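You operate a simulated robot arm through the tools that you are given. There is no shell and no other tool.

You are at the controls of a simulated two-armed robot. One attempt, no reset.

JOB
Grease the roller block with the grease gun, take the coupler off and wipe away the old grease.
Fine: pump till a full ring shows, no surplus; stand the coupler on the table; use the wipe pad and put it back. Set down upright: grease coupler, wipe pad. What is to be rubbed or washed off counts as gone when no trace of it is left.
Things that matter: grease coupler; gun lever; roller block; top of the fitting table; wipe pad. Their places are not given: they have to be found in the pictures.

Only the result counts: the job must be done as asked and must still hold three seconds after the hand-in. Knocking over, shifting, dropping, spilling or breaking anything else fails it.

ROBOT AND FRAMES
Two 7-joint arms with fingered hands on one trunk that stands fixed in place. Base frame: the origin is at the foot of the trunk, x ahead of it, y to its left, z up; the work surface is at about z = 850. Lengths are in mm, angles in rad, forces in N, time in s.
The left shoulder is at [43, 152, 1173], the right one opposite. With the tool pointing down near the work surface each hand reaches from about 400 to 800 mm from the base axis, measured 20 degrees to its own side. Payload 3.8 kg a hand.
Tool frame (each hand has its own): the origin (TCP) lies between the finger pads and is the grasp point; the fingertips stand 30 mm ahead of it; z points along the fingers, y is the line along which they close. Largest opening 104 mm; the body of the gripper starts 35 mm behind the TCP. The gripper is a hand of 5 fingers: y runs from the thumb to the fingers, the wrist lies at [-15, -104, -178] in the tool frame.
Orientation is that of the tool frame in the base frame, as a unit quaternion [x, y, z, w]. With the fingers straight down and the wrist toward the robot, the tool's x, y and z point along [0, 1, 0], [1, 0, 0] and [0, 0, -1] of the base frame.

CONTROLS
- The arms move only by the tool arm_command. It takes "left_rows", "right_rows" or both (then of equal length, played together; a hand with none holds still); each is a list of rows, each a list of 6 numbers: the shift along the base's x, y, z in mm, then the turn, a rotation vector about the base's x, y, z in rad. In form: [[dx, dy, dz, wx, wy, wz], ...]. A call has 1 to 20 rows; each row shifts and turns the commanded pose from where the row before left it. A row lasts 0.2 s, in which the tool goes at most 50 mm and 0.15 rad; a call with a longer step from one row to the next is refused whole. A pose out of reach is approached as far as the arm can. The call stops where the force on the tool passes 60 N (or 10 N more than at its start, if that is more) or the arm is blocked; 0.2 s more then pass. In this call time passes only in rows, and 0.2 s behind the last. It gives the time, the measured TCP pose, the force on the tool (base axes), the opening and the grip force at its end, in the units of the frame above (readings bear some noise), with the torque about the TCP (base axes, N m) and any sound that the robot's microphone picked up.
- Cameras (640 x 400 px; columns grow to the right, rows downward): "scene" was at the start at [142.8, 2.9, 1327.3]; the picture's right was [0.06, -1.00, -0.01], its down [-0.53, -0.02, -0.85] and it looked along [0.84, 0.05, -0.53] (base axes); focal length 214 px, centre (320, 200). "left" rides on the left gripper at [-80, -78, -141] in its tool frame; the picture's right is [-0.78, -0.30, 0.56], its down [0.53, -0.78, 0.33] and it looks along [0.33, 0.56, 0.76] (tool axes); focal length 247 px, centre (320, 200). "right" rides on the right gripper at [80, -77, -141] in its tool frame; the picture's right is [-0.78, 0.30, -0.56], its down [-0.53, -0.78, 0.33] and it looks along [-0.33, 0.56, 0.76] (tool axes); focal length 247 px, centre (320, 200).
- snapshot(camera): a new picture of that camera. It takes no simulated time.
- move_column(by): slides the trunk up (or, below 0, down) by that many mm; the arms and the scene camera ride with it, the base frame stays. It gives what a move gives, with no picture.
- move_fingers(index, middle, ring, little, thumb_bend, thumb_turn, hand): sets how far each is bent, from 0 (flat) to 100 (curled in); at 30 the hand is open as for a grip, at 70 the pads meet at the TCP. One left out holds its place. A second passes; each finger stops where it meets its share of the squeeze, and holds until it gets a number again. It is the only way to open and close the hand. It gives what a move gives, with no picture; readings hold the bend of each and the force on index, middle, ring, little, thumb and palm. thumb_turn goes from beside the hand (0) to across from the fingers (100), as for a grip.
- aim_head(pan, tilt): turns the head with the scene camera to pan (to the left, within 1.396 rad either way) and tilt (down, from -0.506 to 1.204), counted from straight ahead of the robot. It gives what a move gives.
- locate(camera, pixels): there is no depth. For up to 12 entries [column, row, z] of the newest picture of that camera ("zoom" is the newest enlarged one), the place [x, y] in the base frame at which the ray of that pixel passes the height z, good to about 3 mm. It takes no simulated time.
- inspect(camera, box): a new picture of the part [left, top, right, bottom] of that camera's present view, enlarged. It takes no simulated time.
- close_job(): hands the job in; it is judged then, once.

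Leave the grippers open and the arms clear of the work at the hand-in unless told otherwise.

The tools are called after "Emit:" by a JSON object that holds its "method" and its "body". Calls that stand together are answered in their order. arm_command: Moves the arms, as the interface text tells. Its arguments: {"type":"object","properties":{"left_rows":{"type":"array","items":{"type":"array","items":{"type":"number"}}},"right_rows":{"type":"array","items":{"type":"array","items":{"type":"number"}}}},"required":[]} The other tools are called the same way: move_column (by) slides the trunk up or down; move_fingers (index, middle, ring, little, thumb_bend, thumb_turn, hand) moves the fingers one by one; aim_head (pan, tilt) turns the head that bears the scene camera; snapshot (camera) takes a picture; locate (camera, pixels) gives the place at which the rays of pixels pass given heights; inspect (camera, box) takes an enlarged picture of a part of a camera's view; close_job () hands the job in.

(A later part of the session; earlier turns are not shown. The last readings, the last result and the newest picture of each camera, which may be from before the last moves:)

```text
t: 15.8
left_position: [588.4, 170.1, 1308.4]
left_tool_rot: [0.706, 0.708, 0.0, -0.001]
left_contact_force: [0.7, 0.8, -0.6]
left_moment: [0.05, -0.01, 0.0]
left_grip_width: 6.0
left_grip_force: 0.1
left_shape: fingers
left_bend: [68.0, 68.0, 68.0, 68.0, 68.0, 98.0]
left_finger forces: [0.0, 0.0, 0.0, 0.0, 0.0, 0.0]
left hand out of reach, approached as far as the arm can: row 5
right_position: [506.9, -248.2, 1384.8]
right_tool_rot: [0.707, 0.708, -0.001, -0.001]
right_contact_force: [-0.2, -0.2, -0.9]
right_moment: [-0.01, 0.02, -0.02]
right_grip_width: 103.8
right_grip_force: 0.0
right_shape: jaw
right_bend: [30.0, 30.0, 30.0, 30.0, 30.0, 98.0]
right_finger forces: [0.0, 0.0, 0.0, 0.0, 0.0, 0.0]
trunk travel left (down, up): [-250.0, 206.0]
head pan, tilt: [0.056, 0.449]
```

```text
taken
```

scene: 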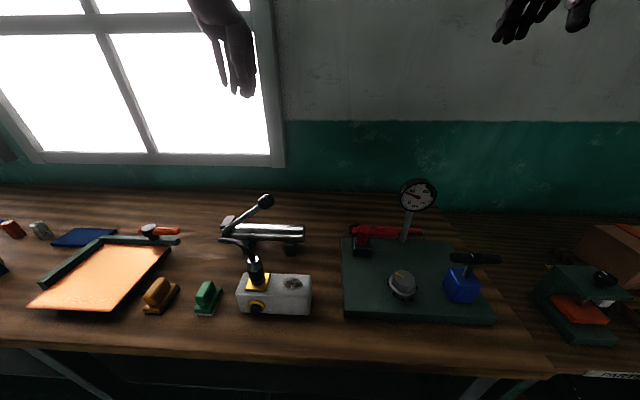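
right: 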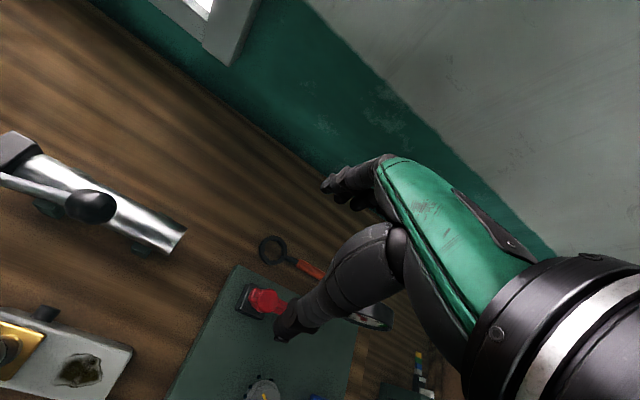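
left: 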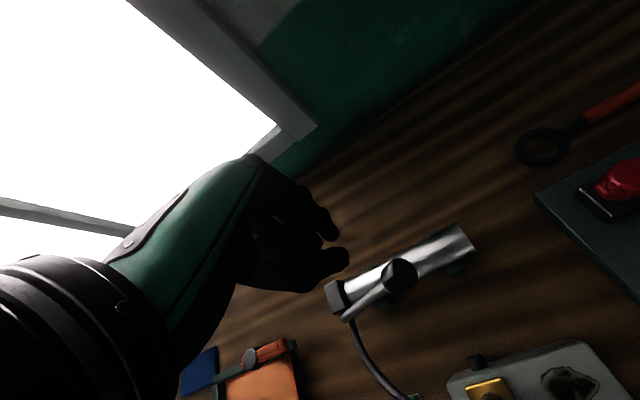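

Both arms are high. Now I lower the trunk by 190 mm (hands remain above 1100) and look at the ring from a flatter angle.

Emit:
{"method": "move_column", "body": {"by": -190}}

Emit:
{"method": "snapshot", "body": {"camera": "scene"}}

```text
t: 17.9
left_position: [585.2, 166.7, 1120.8]
left_tool_rot: [0.707, 0.707, 0.0, 0.001]
left_contact_force: [0.0, -0.2, 0.2]
left_moment: [0.02, -0.04, 0.0]
left_grip_width: 6.2
left_grip_force: 0.1
left_shape: fingers
left_bend: [68.0, 68.0, 68.0, 68.0, 68.0, 98.0]
left_finger forces: [0.0, 0.0, 0.0, 0.1, 0.0, 0.0]
right_position: [505.3, -248.1, 1197.3]
right_tool_rot: [0.706, 0.708, 0.001, 0.0]
right_contact_force: [0.2, 0.5, 0.2]
right_moment: [0.03, 0.01, 0.01]
right_grip_width: 103.5
right_grip_force: 0.0
right_shape: jaw
right_bend: [30.0, 30.0, 30.0, 30.0, 30.0, 98.0]
right_finger forces: [0.0, 0.0, 0.0, 0.0, 0.0, 0.0]
trunk travel left (down, up): [-60.0, 396.0]
head pan, tilt: [0.056, 0.449]
```

```text
taken
```

scene: 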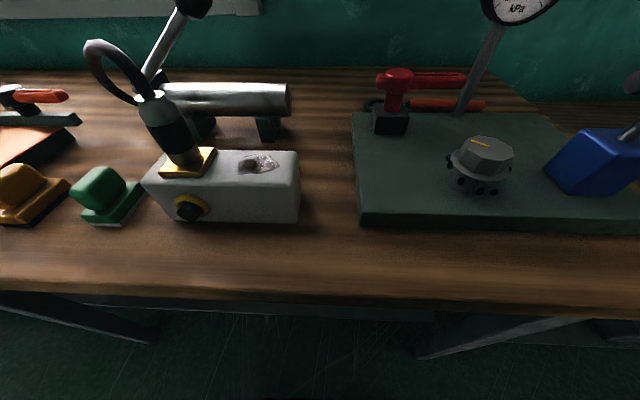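

Emit:
{"method": "inspect", "body": {"camera": "scene", "box": [167, 188, 215, 228]}}

Emit:
{"method": "inspect", "body": {"camera": "scene", "box": [50, 20, 320, 240]}}

```text
10.00 times, centred on (191, 208) of scene
```

zoom: 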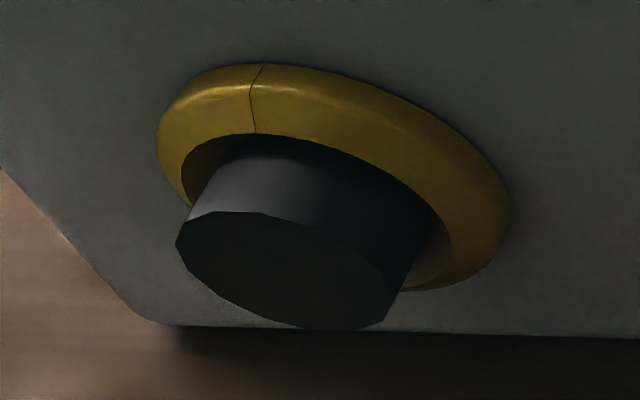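

```text
1.82 times, centred on (185, 130) of scene
```

zoom: 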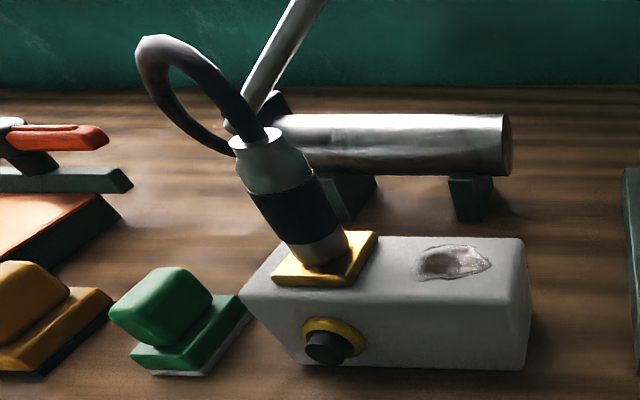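

The lower-left is still hidden by the shaft from here. There is one clear seam at 12 o'clock; I zoom in more on the right and left edges for any other seam or gap.

Emit:
{"method": "inspect", "body": {"camera": "scene", "box": [198, 202, 214, 218]}}

Emit:
{"method": "inspect", "body": {"camera": "scene", "box": [172, 196, 188, 214]}}

```text
16.00 times, centred on (206, 210) of scene
```

zoom: 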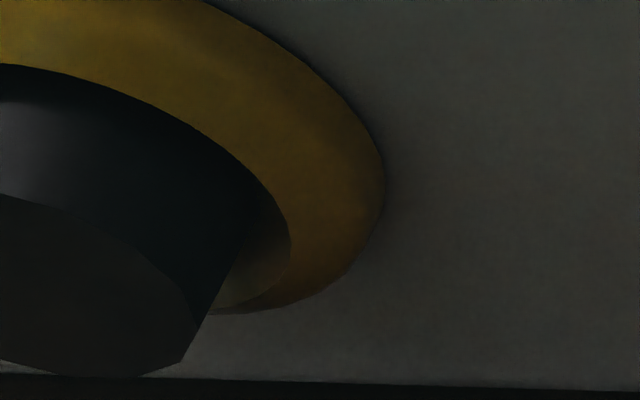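

```text
16.00 times, centred on (180, 205) of scene
```

zoom: 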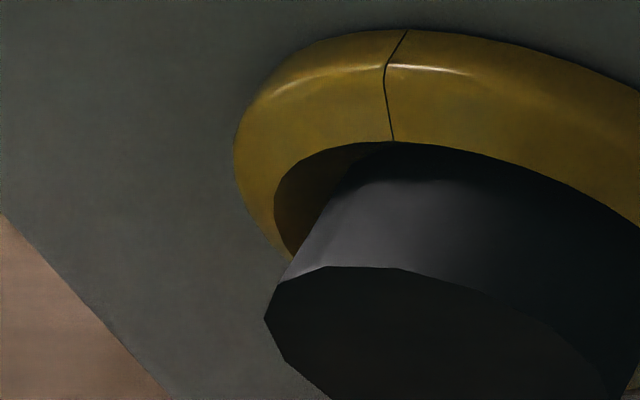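

Let me check the geometry of the current view with locate on known points (block corners).

Emit:
{"method": "locate", "body": {"camera": "scene", "pixels": [[178, 221, 850], [299, 221, 850], [297, 172, 910], [145, 188, 910], [175, 202, 885], [210, 209, 885], [186, 195, 895], [190, 211, 885]]}}

Emit:
{"method": "snapshot", "body": {"camera": "scene"}}

```text
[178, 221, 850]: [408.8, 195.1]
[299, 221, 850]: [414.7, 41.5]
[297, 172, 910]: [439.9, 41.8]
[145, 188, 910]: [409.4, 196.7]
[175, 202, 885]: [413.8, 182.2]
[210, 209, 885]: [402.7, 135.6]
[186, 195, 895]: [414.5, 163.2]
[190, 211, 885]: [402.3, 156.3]
```

```text
taken
```

scene: 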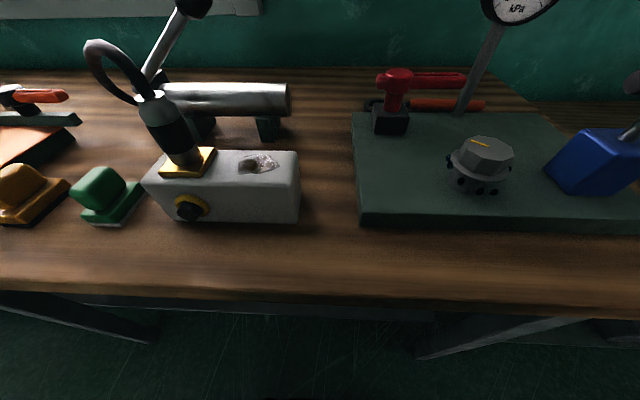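

I can't decide from this camera because the shaft hides the 6–9 o'clock quarter. I'll restore the trunk height, then bring the left hand round to the left-front so its camera looks at the ring from the left side. First the trunk back up.

Emit:
{"method": "move_column", "body": {"by": 190}}

Emit:
{"method": "arm_command", "body": {"left_rows": [[-35, 15, -20, -0.1, 0, 0], [-35, 15, -20, -0.14, 0, 0], [-35, 15, -20, -0.14, 0, 0], [-35, 15, -20, -0.14, 0, 0], [-35, 15, -20, -0.14, 0, 0], [-30, 15, -20, -0.14, 0, 0], [-20, 10, -20, -0.14, 0, 0], [-10, 10, -20, -0.14, 0, 0]]}}

Emit:
{"method": "snapshot", "body": {"camera": "left"}}

Emit:
{"method": "snapshot", "body": {"camera": "scene"}}

```text
t: 20.0
left_position: [586.1, 169.7, 1307.9]
left_tool_rot: [0.707, 0.708, -0.001, 0.0]
left_contact_force: [0.5, 0.0, 0.5]
left_moment: [-0.01, 0.02, 0.0]
left_grip_width: 6.1
left_grip_force: 0.0
left_shape: fingers
left_bend: [68.0, 68.0, 68.0, 68.0, 68.0, 98.0]
left_finger forces: [0.0, 0.0, 0.1, 0.0, 0.1, 0.0]
right_position: [506.8, -247.2, 1385.3]
right_tool_rot: [0.707, 0.708, 0.0, 0.0]
right_contact_force: [0.4, 0.7, 0.0]
right_moment: [0.02, -0.01, -0.02]
right_grip_width: 103.8
right_grip_force: 0.1
right_shape: jaw
right_bend: [30.0, 30.0, 30.0, 30.0, 30.0, 98.0]
right_finger forces: [0.0, 0.0, 0.1, 0.1, 0.1, 0.0]
trunk travel left (down, up): [-250.0, 206.0]
head pan, tilt: [0.056, 0.449]
```

```text
t: 21.8
left_position: [353.0, 278.4, 1150.0]
left_tool_rot: [0.606, 0.607, -0.364, 0.365]
left_contact_force: [-0.4, -1.0, 0.2]
left_moment: [0.01, 0.01, 0.0]
left_grip_width: 6.2
left_grip_force: 0.0
left_shape: fingers
left_bend: [68.0, 68.0, 68.0, 68.0, 68.0, 98.0]
left_finger forces: [0.0, 0.0, 0.0, 0.1, 0.0, 0.0]
right_position: [506.4, -247.8, 1386.6]
right_tool_rot: [0.707, 0.707, 0.0, 0.0]
right_contact_force: [0.2, 0.1, -0.3]
right_moment: [0.05, -0.01, 0.03]
right_grip_width: 103.8
right_grip_force: 0.0
right_shape: jaw
right_bend: [30.0, 30.0, 30.0, 30.0, 30.0, 98.0]
right_finger forces: [0.1, 0.1, 0.0, 0.1, 0.0, 0.0]
trunk travel left (down, up): [-250.0, 206.0]
head pan, tilt: [0.056, 0.449]
```

```text
taken
```

left: 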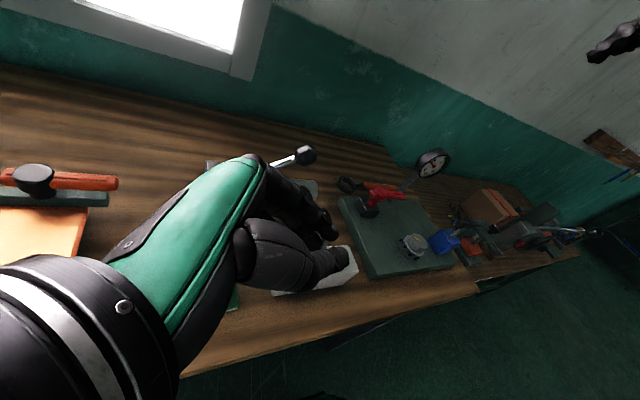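

```text
taken
```

scene: 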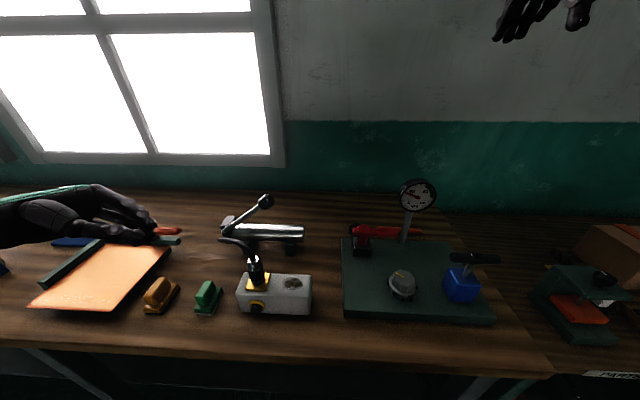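

The left hand is oriented sideways; its fingers hide the block. I shift the hand left and lower so the ring appears to the right of the fingers.

Emit:
{"method": "arm_command", "body": {"left_rows": [[-3, 21, -38, 0, 0, 0], [-3, 21, -38, 0, 0, 0], [-3, 21, -38, 0, 0, 0], [-2, 20, -38, 0, 0, 0], [-2, 20, -38, 0, 0, 0]]}}

Emit:
{"method": "snapshot", "body": {"camera": "left"}}

```text
t: 23.0
left_position: [338.8, 384.8, 958.4]
left_tool_rot: [0.605, 0.607, -0.365, 0.365]
left_contact_force: [0.6, -0.1, -0.6]
left_moment: [0.04, 0.02, 0.02]
left_grip_width: 6.1
left_grip_force: 0.1
left_shape: fingers
left_bend: [68.0, 68.0, 68.0, 68.0, 68.0, 98.0]
left_finger forces: [0.0, 0.0, 0.1, 0.1, 0.0, 0.0]
right_position: [507.7, -246.8, 1386.3]
right_tool_rot: [0.706, 0.708, -0.001, -0.001]
right_contact_force: [0.2, 0.1, -0.4]
right_moment: [0.01, 0.0, -0.01]
right_grip_width: 103.6
right_grip_force: 0.1
right_shape: jaw
right_bend: [30.0, 30.0, 30.0, 30.0, 30.0, 98.0]
right_finger forces: [0.0, 0.1, 0.0, 0.0, 0.0, 0.0]
trunk travel left (down, up): [-250.0, 206.0]
head pan, tilt: [0.056, 0.449]
```

```text
taken
```

left: 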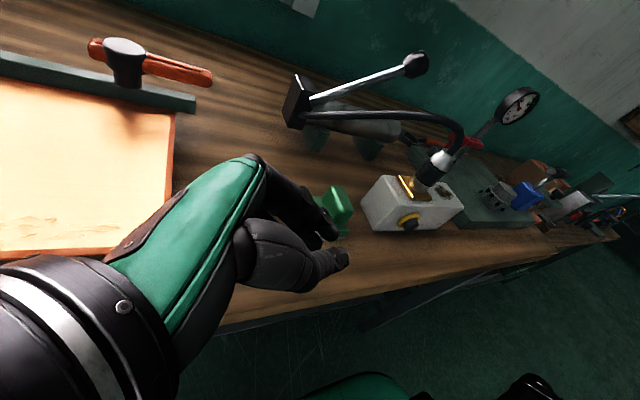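

Now the ring is visible at about (408,221) from the left side. I zoom in.

Emit:
{"method": "inspect", "body": {"camera": "left", "box": [392, 208, 428, 236]}}

Emit:
{"method": "inspect", "body": {"camera": "left", "box": [290, 90, 480, 240]}}

```text
14.29 times, centred on (410, 222) of left
```

zoom: 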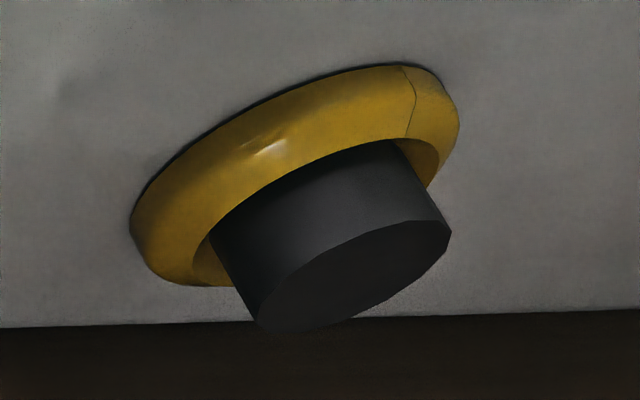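

```text
2.67 times, centred on (385, 165) of left
```

zoom: 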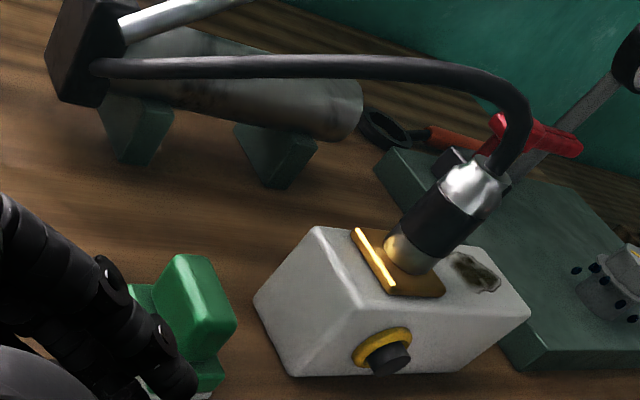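

From the left side the ring is continuous through 9 o'clock with no gap; together with the earlier views the ring is full after 3 strokes. No more pumping. The hose leaves the coupler top toward the gun (+x,+y), so I'll take the coupler with the right hand coming from the right (−y), tilted 60°. First curl the right ring and little fingers, then bring the right hand to a pre-approach pose.

Emit:
{"method": "move_fingers", "body": {"hand": "right", "index": 30, "middle": 30, "ring": 100, "little": 100, "thumb_bend": 30}}

Emit:
{"method": "arm_command", "body": {"right_rows": [[-7, 26, -30, 0.105, 0, 0], [-7, 26, -30, 0.105, 0, 0], [-7, 26, -30, 0.105, 0, 0], [-7, 26, -30, 0.105, 0, 0], [-7, 26, -30, 0.105, 0, 0], [-7, 26, -30, 0.105, 0, 0], [-7, 26, -30, 0.105, 0, 0], [-7, 26, -30, 0.105, 0, 0], [-7, 26, -30, 0.105, 0, 0], [-7, 26, -30, 0.105, 0, 0]]}}

Emit:
{"method": "snapshot", "body": {"camera": "scene"}}

Emit:
{"method": "snapshot", "body": {"camera": "right"}}

Emit:
{"method": "snapshot", "body": {"camera": "left"}}

```text
t: 24.0
left_position: [338.9, 383.9, 958.3]
left_tool_rot: [0.605, 0.607, -0.365, 0.364]
left_contact_force: [0.0, 0.7, 0.4]
left_moment: [0.02, -0.02, -0.01]
left_grip_width: 6.5
left_grip_force: 0.0
left_shape: fingers
left_bend: [68.0, 68.0, 68.0, 68.0, 68.0, 98.0]
left_finger forces: [0.1, 0.0, 0.0, 0.0, 0.1, 0.0]
right_position: [505.7, -247.7, 1385.5]
right_tool_rot: [0.707, 0.708, 0.0, -0.002]
right_contact_force: [-0.7, -0.5, 0.1]
right_moment: [-0.02, -0.02, 0.02]
right_grip_width: 102.8
right_grip_force: 0.0
right_shape: fingers
right_bend: [30.0, 30.0, 100.0, 100.0, 30.0, 98.0]
right_finger forces: [0.0, 0.1, 0.0, 0.1, 0.0, 0.1]
trunk travel left (down, up): [-250.0, 206.0]
head pan, tilt: [0.056, 0.449]
```

```text
t: 26.2
left_position: [340.2, 385.0, 960.5]
left_tool_rot: [0.606, 0.607, -0.365, 0.363]
left_contact_force: [-0.7, 1.1, 0.6]
left_moment: [-0.01, 0.0, 0.0]
left_grip_width: 6.2
left_grip_force: 0.1
left_shape: fingers
left_bend: [68.0, 68.0, 68.0, 68.0, 68.0, 98.0]
left_finger forces: [0.1, 0.0, 0.2, 0.1, 0.0, 0.0]
right_position: [437.3, 11.7, 1087.3]
right_tool_rot: [0.611, 0.613, 0.355, -0.355]
right_contact_force: [-0.4, 0.5, -0.6]
right_moment: [0.03, 0.03, 0.02]
right_grip_width: 102.8
right_grip_force: 0.2
right_shape: fingers
right_bend: [30.0, 30.0, 100.0, 100.0, 30.0, 98.0]
right_finger forces: [0.0, 0.0, 0.1, 0.0, 0.0, 0.0]
trunk travel left (down, up): [-250.0, 206.0]
head pan, tilt: [0.056, 0.449]
```

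```text
taken
```

scene: 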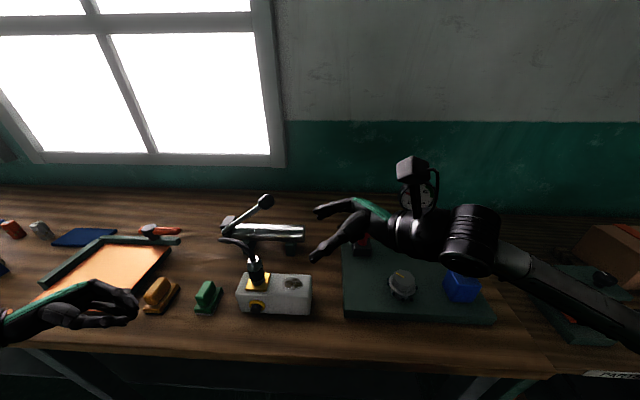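

```text
taken
```

right: 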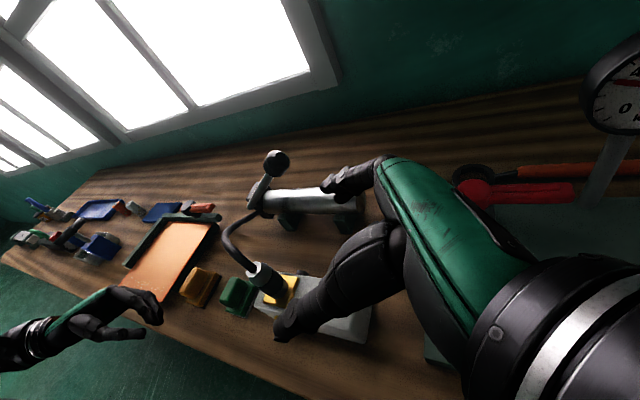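

```text
taken
```

left: 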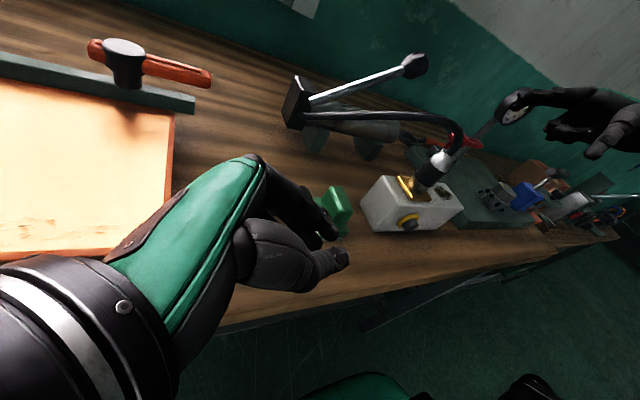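

The right hand is oriented as wanted. I refine the coupler's axis position with close views from the scene and left cameras.

Emit:
{"method": "inspect", "body": {"camera": "scene", "box": [230, 245, 290, 300]}}

Emit:
{"method": "inspect", "body": {"camera": "left", "box": [385, 110, 475, 210]}}

Emit:
{"method": "inspect", "body": {"camera": "right", "box": [215, 215, 335, 320]}}

```text
7.27 times, centred on (260, 272) of scene
```

zoom: 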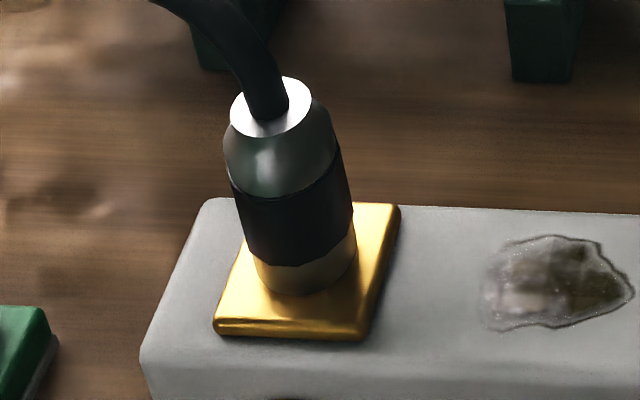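

```text
4.00 times, centred on (430, 160) of left
```

zoom: 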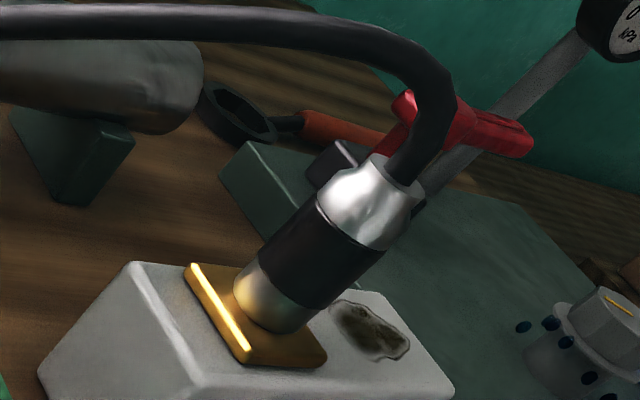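

```text
3.81 times, centred on (275, 268) of right
```

zoom: 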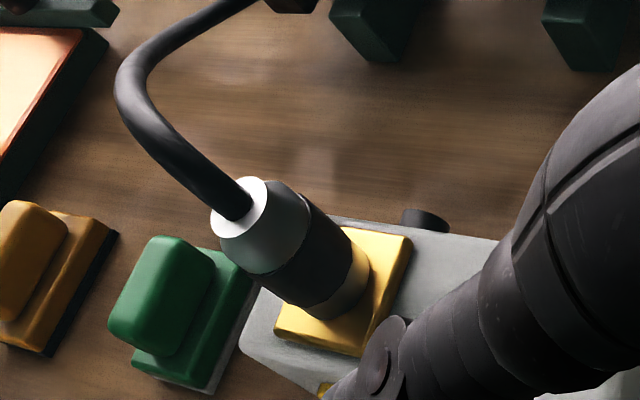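

Emit:
{"method": "locate", "body": {"camera": "scene", "pixels": [[253.3, 259.2, 980], [253.3, 259.2, 990], [253.3, 259.2, 1000], [258.1, 280.5, 915], [258.1, 280.5, 920], [240, 290, 915], [260, 291.5, 915], [264.8, 274, 915]]}}

Emit:
{"method": "locate", "body": {"camera": "left", "pixels": [[447, 155, 980], [447, 155, 990], [447, 155, 1000], [417.5, 187.5, 915], [417.5, 187.5, 920]]}}

Emit:
{"method": "locate", "body": {"camera": "right", "pixels": [[254, 270, 980], [254, 270, 990], [254, 270, 1000], [279, 293, 915], [279, 293, 920]]}}

```text
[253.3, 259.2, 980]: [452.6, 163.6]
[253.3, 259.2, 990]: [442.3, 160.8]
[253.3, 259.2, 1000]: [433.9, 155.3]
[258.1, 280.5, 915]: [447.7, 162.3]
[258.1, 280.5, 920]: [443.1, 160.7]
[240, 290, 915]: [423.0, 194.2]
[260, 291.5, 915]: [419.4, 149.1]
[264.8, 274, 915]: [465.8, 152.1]
```

```text
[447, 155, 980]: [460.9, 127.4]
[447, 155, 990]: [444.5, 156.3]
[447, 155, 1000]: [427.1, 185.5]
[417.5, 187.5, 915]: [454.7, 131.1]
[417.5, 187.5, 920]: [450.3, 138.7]
```

```text
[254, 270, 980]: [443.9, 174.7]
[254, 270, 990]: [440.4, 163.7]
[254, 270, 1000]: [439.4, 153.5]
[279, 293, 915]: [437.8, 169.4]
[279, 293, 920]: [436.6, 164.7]
```

Coupler axis is at about (443,160), z from 918 to 991. I set the tilt to ~52° and go to a pre-grasp 90 mm back along the approach line.

Emit:
{"method": "arm_command", "body": {"right_rows": [[2, 25, -25, -0.047, 0, 0], [2, 26, -25, -0.047, 0, 0], [2, 26, -25, -0.047, 0, 0]]}}

Emit:
{"method": "snapshot", "body": {"camera": "right"}}

Emit:
{"method": "inspect", "body": {"camera": "scene", "box": [210, 170, 400, 330]}}

Emit:
{"method": "inspect", "body": {"camera": "left", "box": [340, 80, 560, 250]}}

```text
t: 27.0
left_position: [339.8, 383.6, 959.4]
left_tool_rot: [0.605, 0.607, -0.364, 0.364]
left_contact_force: [0.7, 0.3, 0.2]
left_moment: [-0.01, -0.01, 0.01]
left_grip_width: 6.3
left_grip_force: 0.0
left_shape: fingers
left_bend: [68.0, 68.0, 68.0, 68.0, 68.0, 98.0]
left_finger forces: [0.1, 0.0, 0.1, 0.1, 0.0, 0.1]
right_position: [443.2, 89.0, 1011.8]
right_tool_rot: [0.635, 0.635, 0.311, -0.31]
right_contact_force: [-0.1, 0.1, 0.2]
right_moment: [0.0, 0.02, 0.0]
right_grip_width: 102.6
right_grip_force: 0.1
right_shape: fingers
right_bend: [30.0, 30.0, 100.0, 100.0, 30.0, 98.0]
right_finger forces: [0.0, 0.0, 0.0, 0.1, 0.0, 0.0]
trunk travel left (down, up): [-250.0, 206.0]
head pan, tilt: [0.056, 0.449]
```

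```text
taken
```

right: 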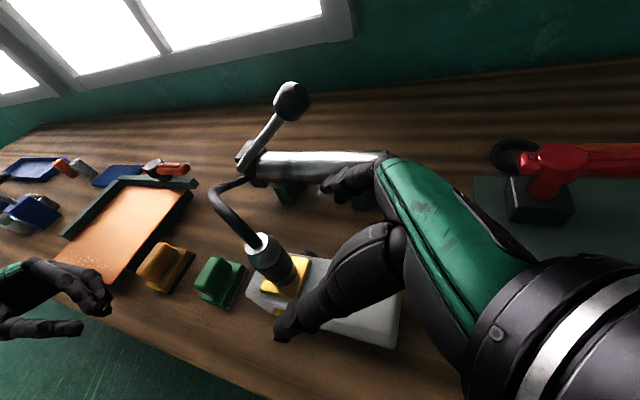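

```text
2.50 times, centred on (305, 250) of scene
```

zoom: 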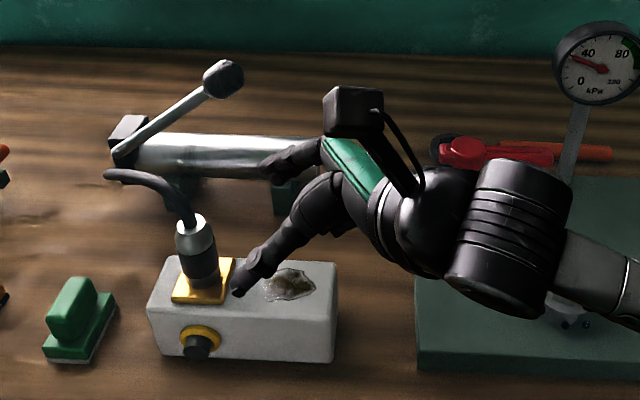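

```text
2.35 times, centred on (450, 165) of left
```

zoom: 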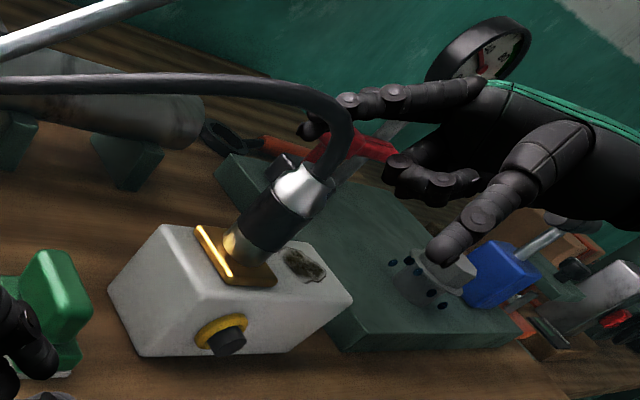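

Good alignment. I advance along the approach line in two stages, checking after the first.

Emit:
{"method": "arm_command", "body": {"right_rows": [[0, 16, -12, 0, 0, 0], [0, 16, -12, 0, 0, 0], [0, 16, -12, 0, 0, 0]]}}

Emit:
{"method": "inspect", "body": {"camera": "left", "box": [370, 100, 520, 220]}}

Emit:
{"method": "inspect", "body": {"camera": "scene", "box": [220, 220, 330, 310]}}

Emit:
{"method": "inspect", "body": {"camera": "right", "box": [210, 150, 400, 350]}}

```text
t: 27.8
left_position: [340.2, 384.3, 960.4]
left_tool_rot: [0.605, 0.607, -0.365, 0.363]
left_contact_force: [-0.9, 0.3, 1.1]
left_moment: [0.01, -0.01, 0.01]
left_grip_width: 6.0
left_grip_force: 0.0
left_shape: fingers
left_bend: [68.0, 68.0, 68.0, 68.0, 68.0, 98.0]
left_finger forces: [0.0, 0.0, 0.1, 0.1, 0.0, 0.0]
right_position: [442.3, 137.7, 977.7]
right_tool_rot: [0.635, 0.636, 0.311, -0.311]
right_contact_force: [0.0, -0.5, -0.1]
right_moment: [0.0, -0.04, -0.04]
right_grip_width: 102.7
right_grip_force: 0.2
right_shape: fingers
right_bend: [30.0, 30.0, 100.0, 100.0, 30.0, 98.0]
right_finger forces: [0.0, 0.0, 0.1, 0.0, 0.0, 0.0]
trunk travel left (down, up): [-250.0, 206.0]
head pan, tilt: [0.056, 0.449]
```

```text
3.33 times, centred on (445, 160) of left
```

zoom: 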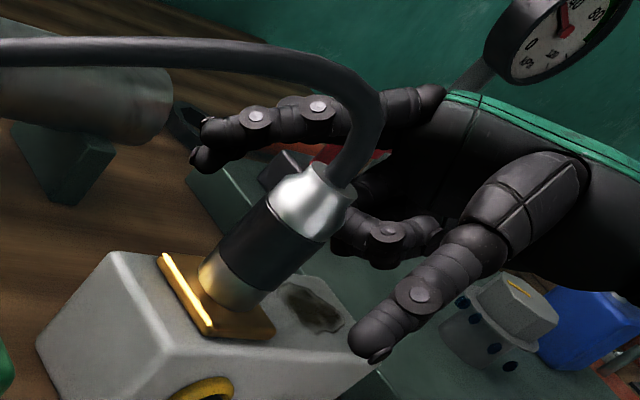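

```text
4.44 times, centred on (275, 265) of scene
```

zoom: 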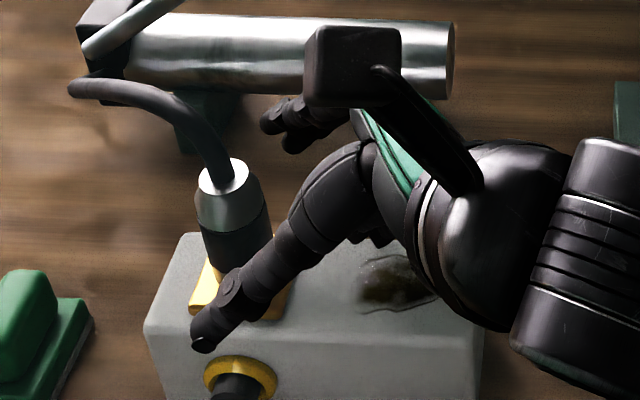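

```text
2.00 times, centred on (305, 250) of right
```

zoom: 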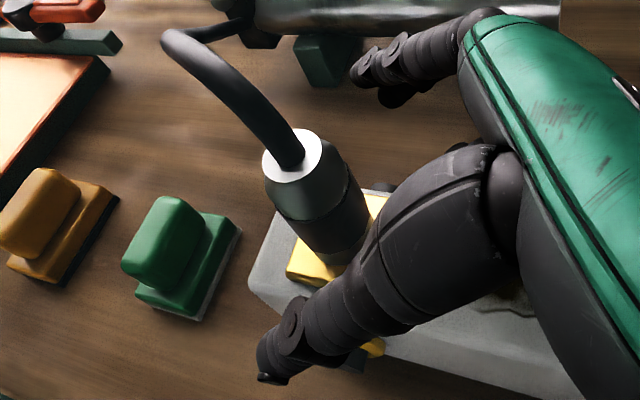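

Clearances look fine. I advance the rest in two small steps, reading the force.

Emit:
{"method": "arm_command", "body": {"right_rows": [[0, 10, -9, 0, 0, 0]]}}

Emit:
{"method": "arm_command", "body": {"right_rows": [[0, 11, -9, 0, 0, 0]]}}

Emit:
{"method": "inspect", "body": {"camera": "left", "box": [370, 100, 520, 220]}}

Emit:
{"method": "inspect", "body": {"camera": "scene", "box": [220, 220, 330, 310]}}

Emit:
{"method": "inspect", "body": {"camera": "right", "box": [210, 150, 400, 350]}}

```text
t: 28.2
left_position: [338.9, 384.7, 961.5]
left_tool_rot: [0.605, 0.607, -0.364, 0.364]
left_contact_force: [-0.6, 0.2, 0.5]
left_moment: [-0.02, 0.01, 0.04]
left_grip_width: 6.2
left_grip_force: 0.0
left_shape: fingers
left_bend: [68.0, 68.0, 68.0, 68.0, 68.0, 98.0]
left_finger forces: [0.0, 0.0, 0.0, 0.1, 0.0, 0.0]
right_position: [442.1, 147.3, 968.3]
right_tool_rot: [0.635, 0.635, 0.31, -0.311]
right_contact_force: [0.2, 0.0, -0.3]
right_moment: [0.0, -0.01, -0.02]
right_grip_width: 103.0
right_grip_force: 0.0
right_shape: fingers
right_bend: [30.0, 30.0, 100.0, 100.0, 30.0, 98.0]
right_finger forces: [0.0, 0.1, 0.0, 0.1, 0.1, 0.0]
trunk travel left (down, up): [-250.0, 206.0]
head pan, tilt: [0.056, 0.449]
```

```text
t: 28.6
left_position: [340.1, 384.0, 959.3]
left_tool_rot: [0.605, 0.607, -0.365, 0.364]
left_contact_force: [-0.9, -1.0, 0.4]
left_moment: [0.01, 0.01, 0.01]
left_grip_width: 6.1
left_grip_force: 0.1
left_shape: fingers
left_bend: [68.0, 68.0, 68.0, 68.0, 68.0, 98.0]
left_finger forces: [0.1, 0.0, 0.1, 0.0, 0.0, 0.0]
right_position: [442.5, 158.1, 958.0]
right_tool_rot: [0.635, 0.635, 0.311, -0.31]
right_contact_force: [0.5, 0.0, 0.9]
right_moment: [-0.01, 0.0, 0.0]
right_grip_width: 103.1
right_grip_force: 0.0
right_shape: fingers
right_bend: [30.0, 30.0, 100.0, 100.0, 30.0, 98.0]
right_finger forces: [0.0, 0.0, 0.1, 0.1, 0.0, 0.1]
trunk travel left (down, up): [-250.0, 206.0]
head pan, tilt: [0.056, 0.449]
```

```text
3.33 times, centred on (445, 160) of left
```

zoom: 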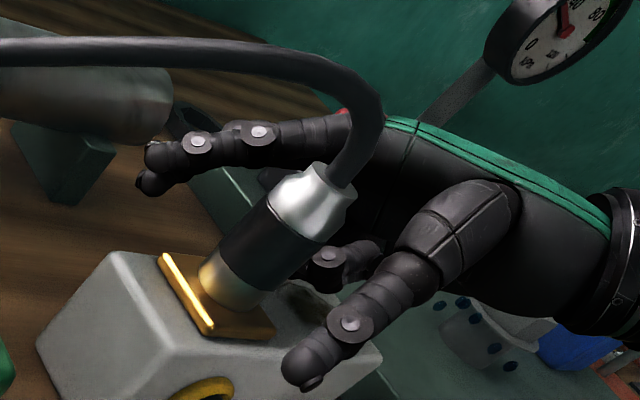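

```text
4.44 times, centred on (275, 265) of scene
```

zoom: 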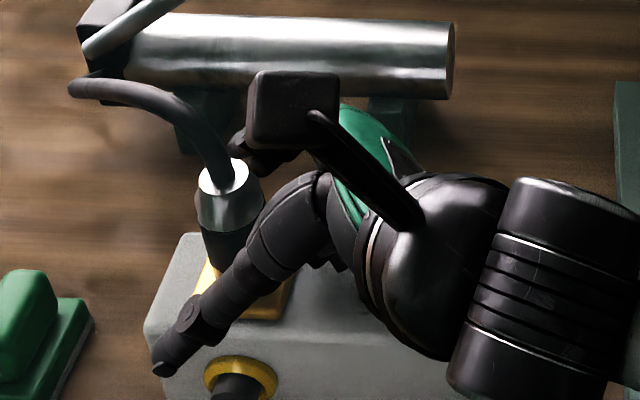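

```text
2.00 times, centred on (305, 250) of right
```

zoom: 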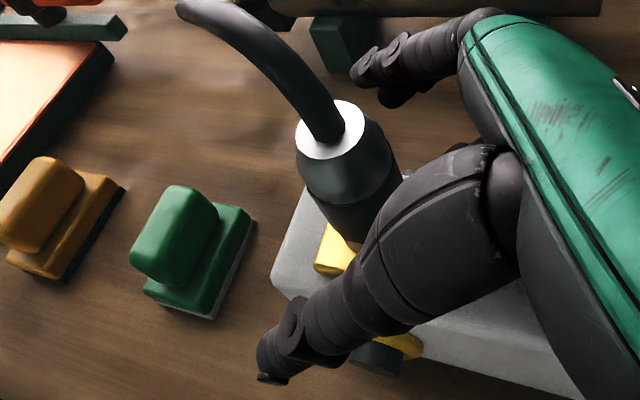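

No contact yet and the coupler sits between thumb and fingers. I close index, middle and thumb.

Emit:
{"method": "move_fingers", "body": {"hand": "right", "index": 72, "middle": 72, "thumb_bend": 72}}

Emit:
{"method": "inspect", "body": {"camera": "left", "box": [370, 100, 520, 220]}}

Emit:
{"method": "inspect", "body": {"camera": "right", "box": [210, 150, 400, 350]}}

```text
t: 29.6
left_position: [341.0, 384.1, 960.3]
left_tool_rot: [0.606, 0.607, -0.364, 0.364]
left_contact_force: [0.1, 0.0, -1.1]
left_moment: [0.05, 0.01, -0.04]
left_grip_width: 6.2
left_grip_force: 0.2
left_shape: fingers
left_bend: [68.0, 68.0, 68.0, 68.0, 68.0, 98.0]
left_finger forces: [0.0, 0.0, 0.1, 0.1, 0.1, 0.0]
right_position: [442.6, 157.3, 958.0]
right_tool_rot: [0.634, 0.636, 0.312, -0.31]
right_contact_force: [6.8, -0.1, 5.0]
right_moment: [0.03, -0.32, -0.14]
right_grip_width: 9.9
right_grip_force: 12.6
right_shape: fingers
right_bend: [71.0, 61.0, 100.0, 100.0, 67.0, 97.0]
right_finger forces: [6.6, 10.8, 0.1, 0.0, 8.4, 0.0]
trunk travel left (down, up): [-250.0, 206.0]
head pan, tilt: [0.056, 0.449]
```

```text
3.33 times, centred on (445, 160) of left
```

zoom: 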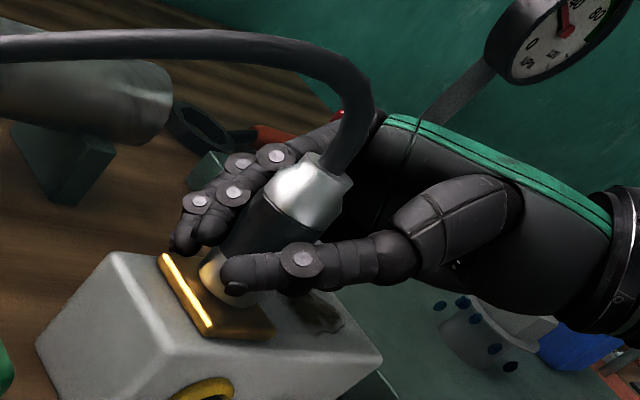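

```text
2.00 times, centred on (305, 250) of right
```

zoom: 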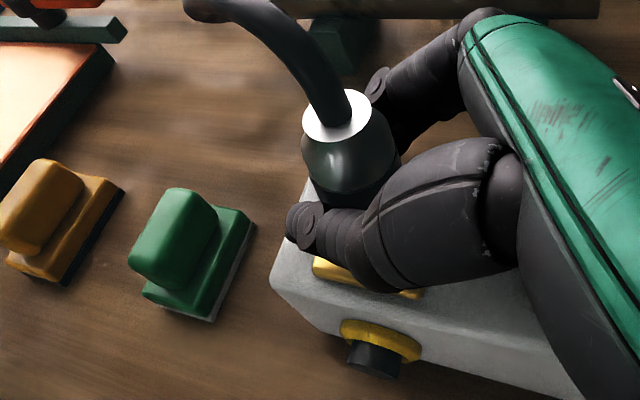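

Gripped (index 6.6, middle 10.8, thumb 8.4 N). Now I lift straight up slowly.

Emit:
{"method": "arm_command", "body": {"right_rows": [[0, 0, 5, 0, 0, 0], [0, 0, 7, 0, 0, 0]]}}

Emit:
{"method": "inspect", "body": {"camera": "left", "box": [370, 100, 520, 220]}}

Emit:
{"method": "inspect", "body": {"camera": "scene", "box": [220, 220, 330, 310]}}

```text
t: 30.2
left_position: [339.1, 384.1, 958.4]
left_tool_rot: [0.605, 0.607, -0.365, 0.364]
left_contact_force: [0.6, 0.0, -0.3]
left_moment: [0.0, -0.01, 0.02]
left_grip_width: 6.1
left_grip_force: 0.2
left_shape: fingers
left_bend: [68.0, 68.0, 68.0, 68.0, 68.0, 98.0]
left_finger forces: [0.0, 0.1, 0.1, 0.0, 0.0, 0.0]
right_position: [442.3, 158.0, 968.8]
right_tool_rot: [0.635, 0.636, 0.309, -0.311]
right_contact_force: [3.3, -0.2, -4.3]
right_moment: [-0.04, -0.07, -0.01]
right_grip_width: 9.7
right_grip_force: 9.8
right_shape: fingers
right_bend: [71.0, 64.0, 100.0, 100.0, 67.0, 97.0]
right_finger forces: [6.3, 5.2, 0.0, 0.0, 7.6, 0.0]
trunk travel left (down, up): [-250.0, 206.0]
head pan, tilt: [0.056, 0.449]
```

```text
3.33 times, centred on (445, 160) of left
```

zoom: 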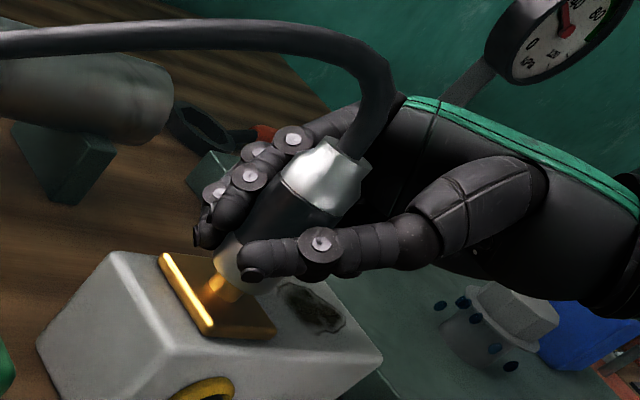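

```text
4.44 times, centred on (275, 265) of scene
```

zoom: 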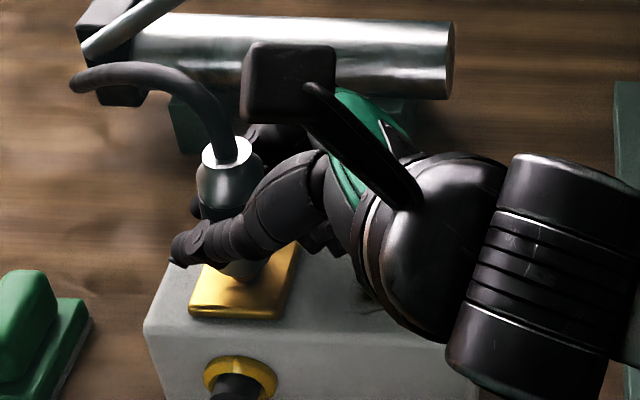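

The coupler is coming off (nipple visible below it); it weighs about 4–5 N with hose. I tighten the grip slightly before carrying.

Emit:
{"method": "move_fingers", "body": {"hand": "right", "index": 78, "middle": 78, "thumb_bend": 74}}

Emit:
{"method": "inspect", "body": {"camera": "left", "box": [370, 100, 520, 220]}}

Emit:
{"method": "inspect", "body": {"camera": "right", "box": [210, 150, 400, 350]}}

```text
t: 31.2
left_position: [340.0, 385.4, 960.3]
left_tool_rot: [0.606, 0.607, -0.363, 0.363]
left_contact_force: [0.3, 0.5, -0.6]
left_moment: [0.02, -0.02, -0.03]
left_grip_width: 5.9
left_grip_force: 0.0
left_shape: fingers
left_bend: [68.0, 68.0, 68.0, 68.0, 68.0, 98.0]
left_finger forces: [0.0, 0.0, 0.0, 0.0, 0.0, 0.0]
right_position: [444.0, 158.7, 971.0]
right_tool_rot: [0.635, 0.635, 0.312, -0.311]
right_contact_force: [5.9, 5.9, 2.3]
right_moment: [0.13, -0.15, -0.07]
right_grip_width: 0.0
right_grip_force: 5.0
right_shape: fingers
right_bend: [77.0, 66.0, 100.0, 100.0, 71.0, 97.0]
right_finger forces: [0.0, 8.6, 0.0, 0.0, 1.4, 0.1]
trunk travel left (down, up): [-250.0, 206.0]
head pan, tilt: [0.056, 0.449]
```

```text
3.33 times, centred on (445, 160) of left
```

zoom: 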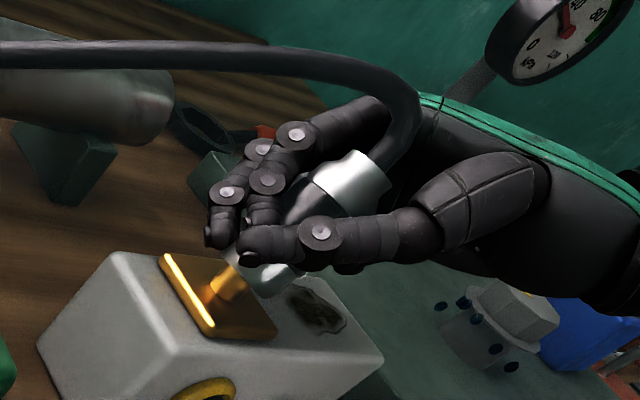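

```text
2.00 times, centred on (305, 250) of right
```

zoom: 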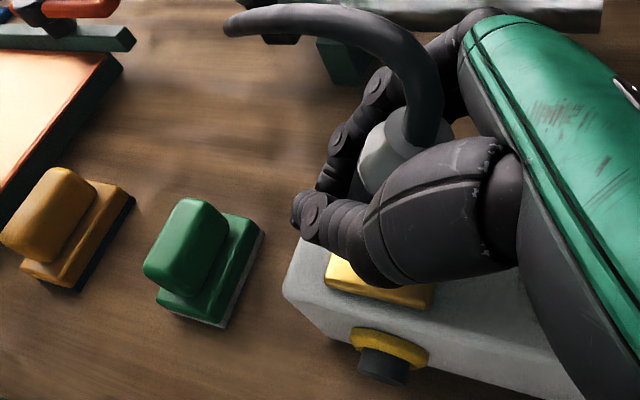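

The extra squeeze pulled the coupler toward the palm and tilted it. I ease the fingers back to the earlier setting and check.

Emit:
{"method": "move_fingers", "body": {"hand": "right", "index": 70, "middle": 64, "thumb_bend": 69}}

Emit:
{"method": "inspect", "body": {"camera": "left", "box": [370, 100, 520, 220]}}

Emit:
{"method": "inspect", "body": {"camera": "right", "box": [210, 150, 400, 350]}}

```text
t: 32.2
left_position: [339.8, 384.3, 959.5]
left_tool_rot: [0.605, 0.608, -0.364, 0.364]
left_contact_force: [0.8, -0.6, -0.6]
left_moment: [0.03, -0.03, -0.04]
left_grip_width: 6.2
left_grip_force: 0.1
left_shape: fingers
left_bend: [68.0, 68.0, 68.0, 68.0, 68.0, 98.0]
left_finger forces: [0.0, 0.0, 0.1, 0.0, 0.1, 0.0]
right_position: [443.1, 158.1, 969.9]
right_tool_rot: [0.635, 0.636, 0.31, -0.31]
right_contact_force: [-1.4, 0.1, -0.5]
right_moment: [0.01, 0.02, 0.0]
right_grip_width: 3.2
right_grip_force: 0.8
right_shape: fingers
right_bend: [70.0, 64.0, 100.0, 100.0, 68.0, 97.0]
right_finger forces: [0.0, 0.5, 0.0, 0.0, 0.6, 0.0]
trunk travel left (down, up): [-250.0, 206.0]
head pan, tilt: [0.056, 0.449]
```

```text
3.33 times, centred on (445, 160) of left
```

zoom: 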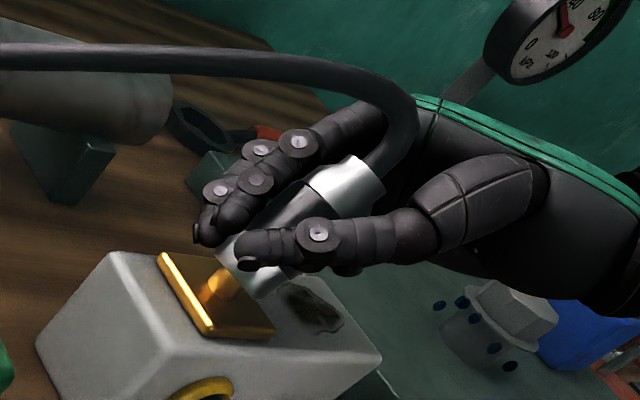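

```text
2.00 times, centred on (305, 250) of right
```

zoom: 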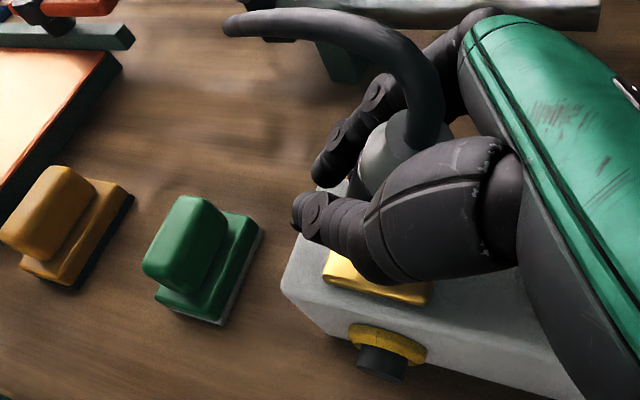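

The coupler is now loose and leaning toward the palm. I look closely at its foot and the nipple before the next action.

Emit:
{"method": "inspect", "body": {"camera": "left", "box": [410, 150, 460, 190]}}

Emit:
{"method": "inspect", "body": {"camera": "scene", "box": [235, 240, 285, 295]}}

Emit:
{"method": "inspect", "body": {"camera": "right", "box": [280, 170, 400, 300]}}

```text
10.00 times, centred on (435, 170) of left
```

zoom: 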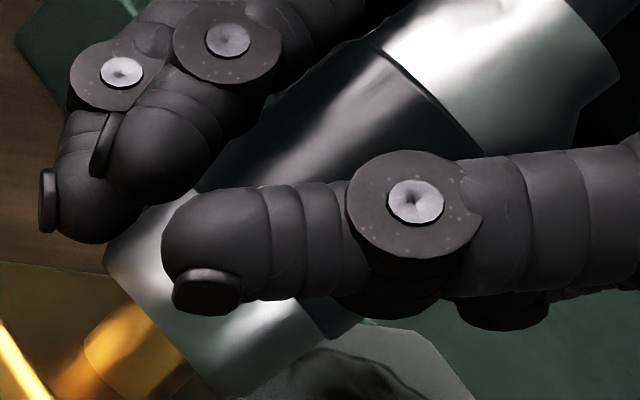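

```text
7.27 times, centred on (260, 268) of scene
```

zoom: 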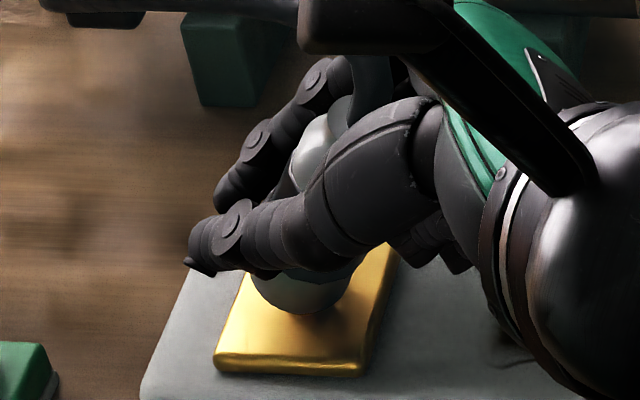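

```text
3.08 times, centred on (340, 235) of right
```

zoom: 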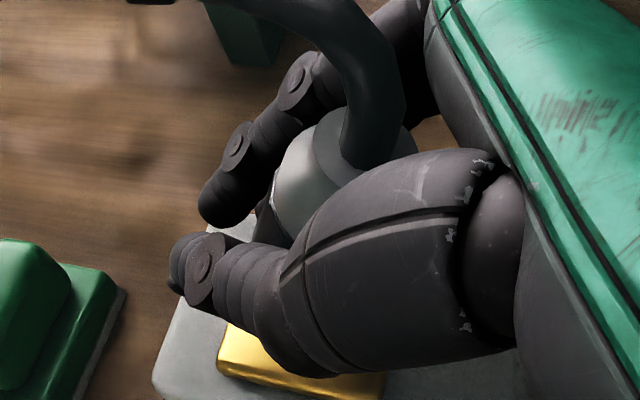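

The nipple tip is still in the coupler's mouth, and the coupler is leaning on the palm, caged by the fingers. I'll re-seat it: move the hand gently down and toward +y so the palm pushes it upright onto the nipple.

Emit:
{"method": "arm_command", "body": {"right_rows": [[0, 3, -3, 0, 0, 0], [0, 3, -3, 0, 0, 0]]}}

Emit:
{"method": "inspect", "body": {"camera": "left", "box": [395, 125, 475, 195]}}

Emit:
{"method": "inspect", "body": {"camera": "scene", "box": [235, 240, 285, 295]}}

```text
t: 32.8
left_position: [339.2, 383.3, 960.1]
left_tool_rot: [0.606, 0.607, -0.364, 0.364]
left_contact_force: [0.3, 0.7, -0.6]
left_moment: [0.01, -0.02, -0.01]
left_grip_width: 6.4
left_grip_force: 0.1
left_shape: fingers
left_bend: [68.0, 68.0, 68.0, 68.0, 68.0, 98.0]
left_finger forces: [0.0, 0.0, 0.0, 0.0, 0.1, 0.1]
right_position: [442.9, 163.3, 962.1]
right_tool_rot: [0.635, 0.635, 0.311, -0.311]
right_contact_force: [0.0, -2.6, -0.4]
right_moment: [-0.02, 0.01, 0.0]
right_grip_width: 2.6
right_grip_force: 2.3
right_shape: fingers
right_bend: [70.0, 64.0, 100.0, 100.0, 69.0, 97.0]
right_finger forces: [0.3, 0.1, 4.0, 0.0, 0.9, 0.0]
trunk travel left (down, up): [-250.0, 206.0]
head pan, tilt: [0.056, 0.449]
```

```text
5.71 times, centred on (435, 160) of left
```

zoom: 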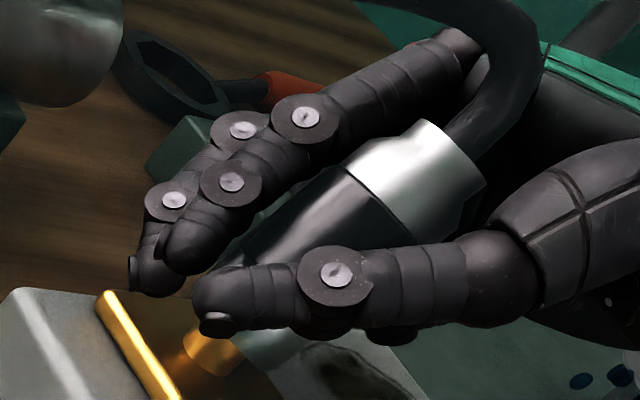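

```text
7.27 times, centred on (260, 268) of scene
```

zoom: 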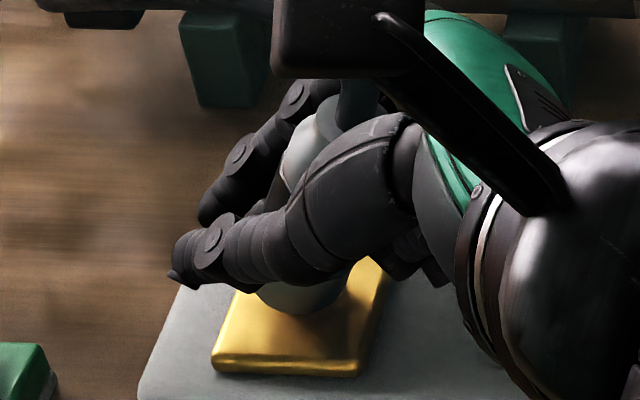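

The curled ring finger now backs the coupler's lower part while thumb/index/middle are in front: a usable cage. I squeeze moderately to make this an enveloping grip.

Emit:
{"method": "move_fingers", "body": {"hand": "right", "index": 73, "middle": 70, "thumb_bend": 73}}

Emit:
{"method": "inspect", "body": {"camera": "left", "box": [395, 125, 475, 195]}}

Emit:
{"method": "inspect", "body": {"camera": "right", "box": [280, 150, 400, 300]}}

```text
t: 33.8
left_position: [338.7, 385.3, 959.9]
left_tool_rot: [0.606, 0.607, -0.364, 0.363]
left_contact_force: [0.3, -0.3, -0.1]
left_moment: [-0.01, -0.02, 0.0]
left_grip_width: 6.3
left_grip_force: 0.0
left_shape: fingers
left_bend: [68.0, 68.0, 68.0, 68.0, 68.0, 98.0]
left_finger forces: [0.0, 0.0, 0.1, 0.0, 0.0, 0.0]
right_position: [444.0, 164.0, 963.6]
right_tool_rot: [0.635, 0.636, 0.31, -0.311]
right_contact_force: [2.0, -1.4, -0.4]
right_moment: [-0.01, -0.02, -0.01]
right_grip_width: 0.0
right_grip_force: 4.1
right_shape: fingers
right_bend: [73.0, 67.0, 100.0, 100.0, 71.0, 97.0]
right_finger forces: [0.4, 2.2, 3.7, 0.0, 1.9, 0.1]
trunk travel left (down, up): [-250.0, 206.0]
head pan, tilt: [0.056, 0.449]
```

```text
5.71 times, centred on (435, 160) of left
```

zoom: 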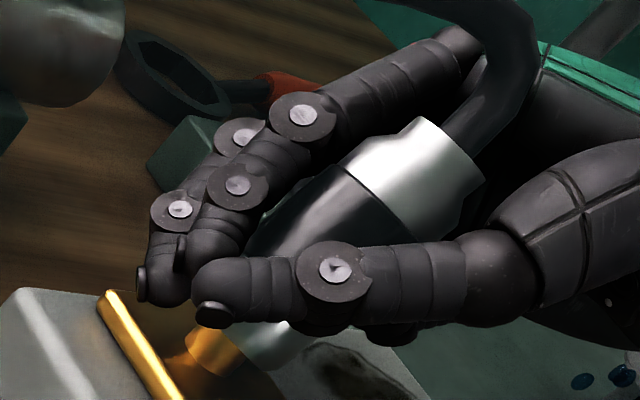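

```text
2.67 times, centred on (340, 225) of right
```

zoom: 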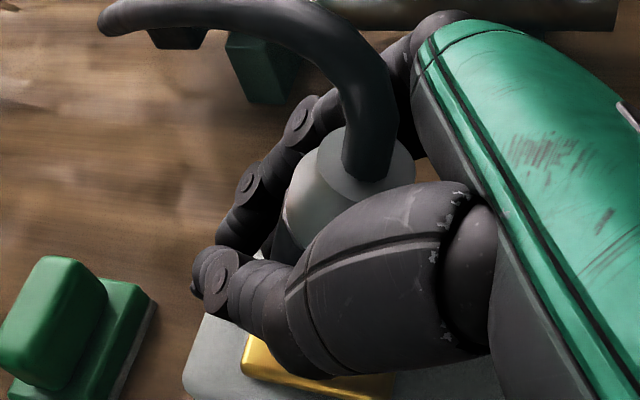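

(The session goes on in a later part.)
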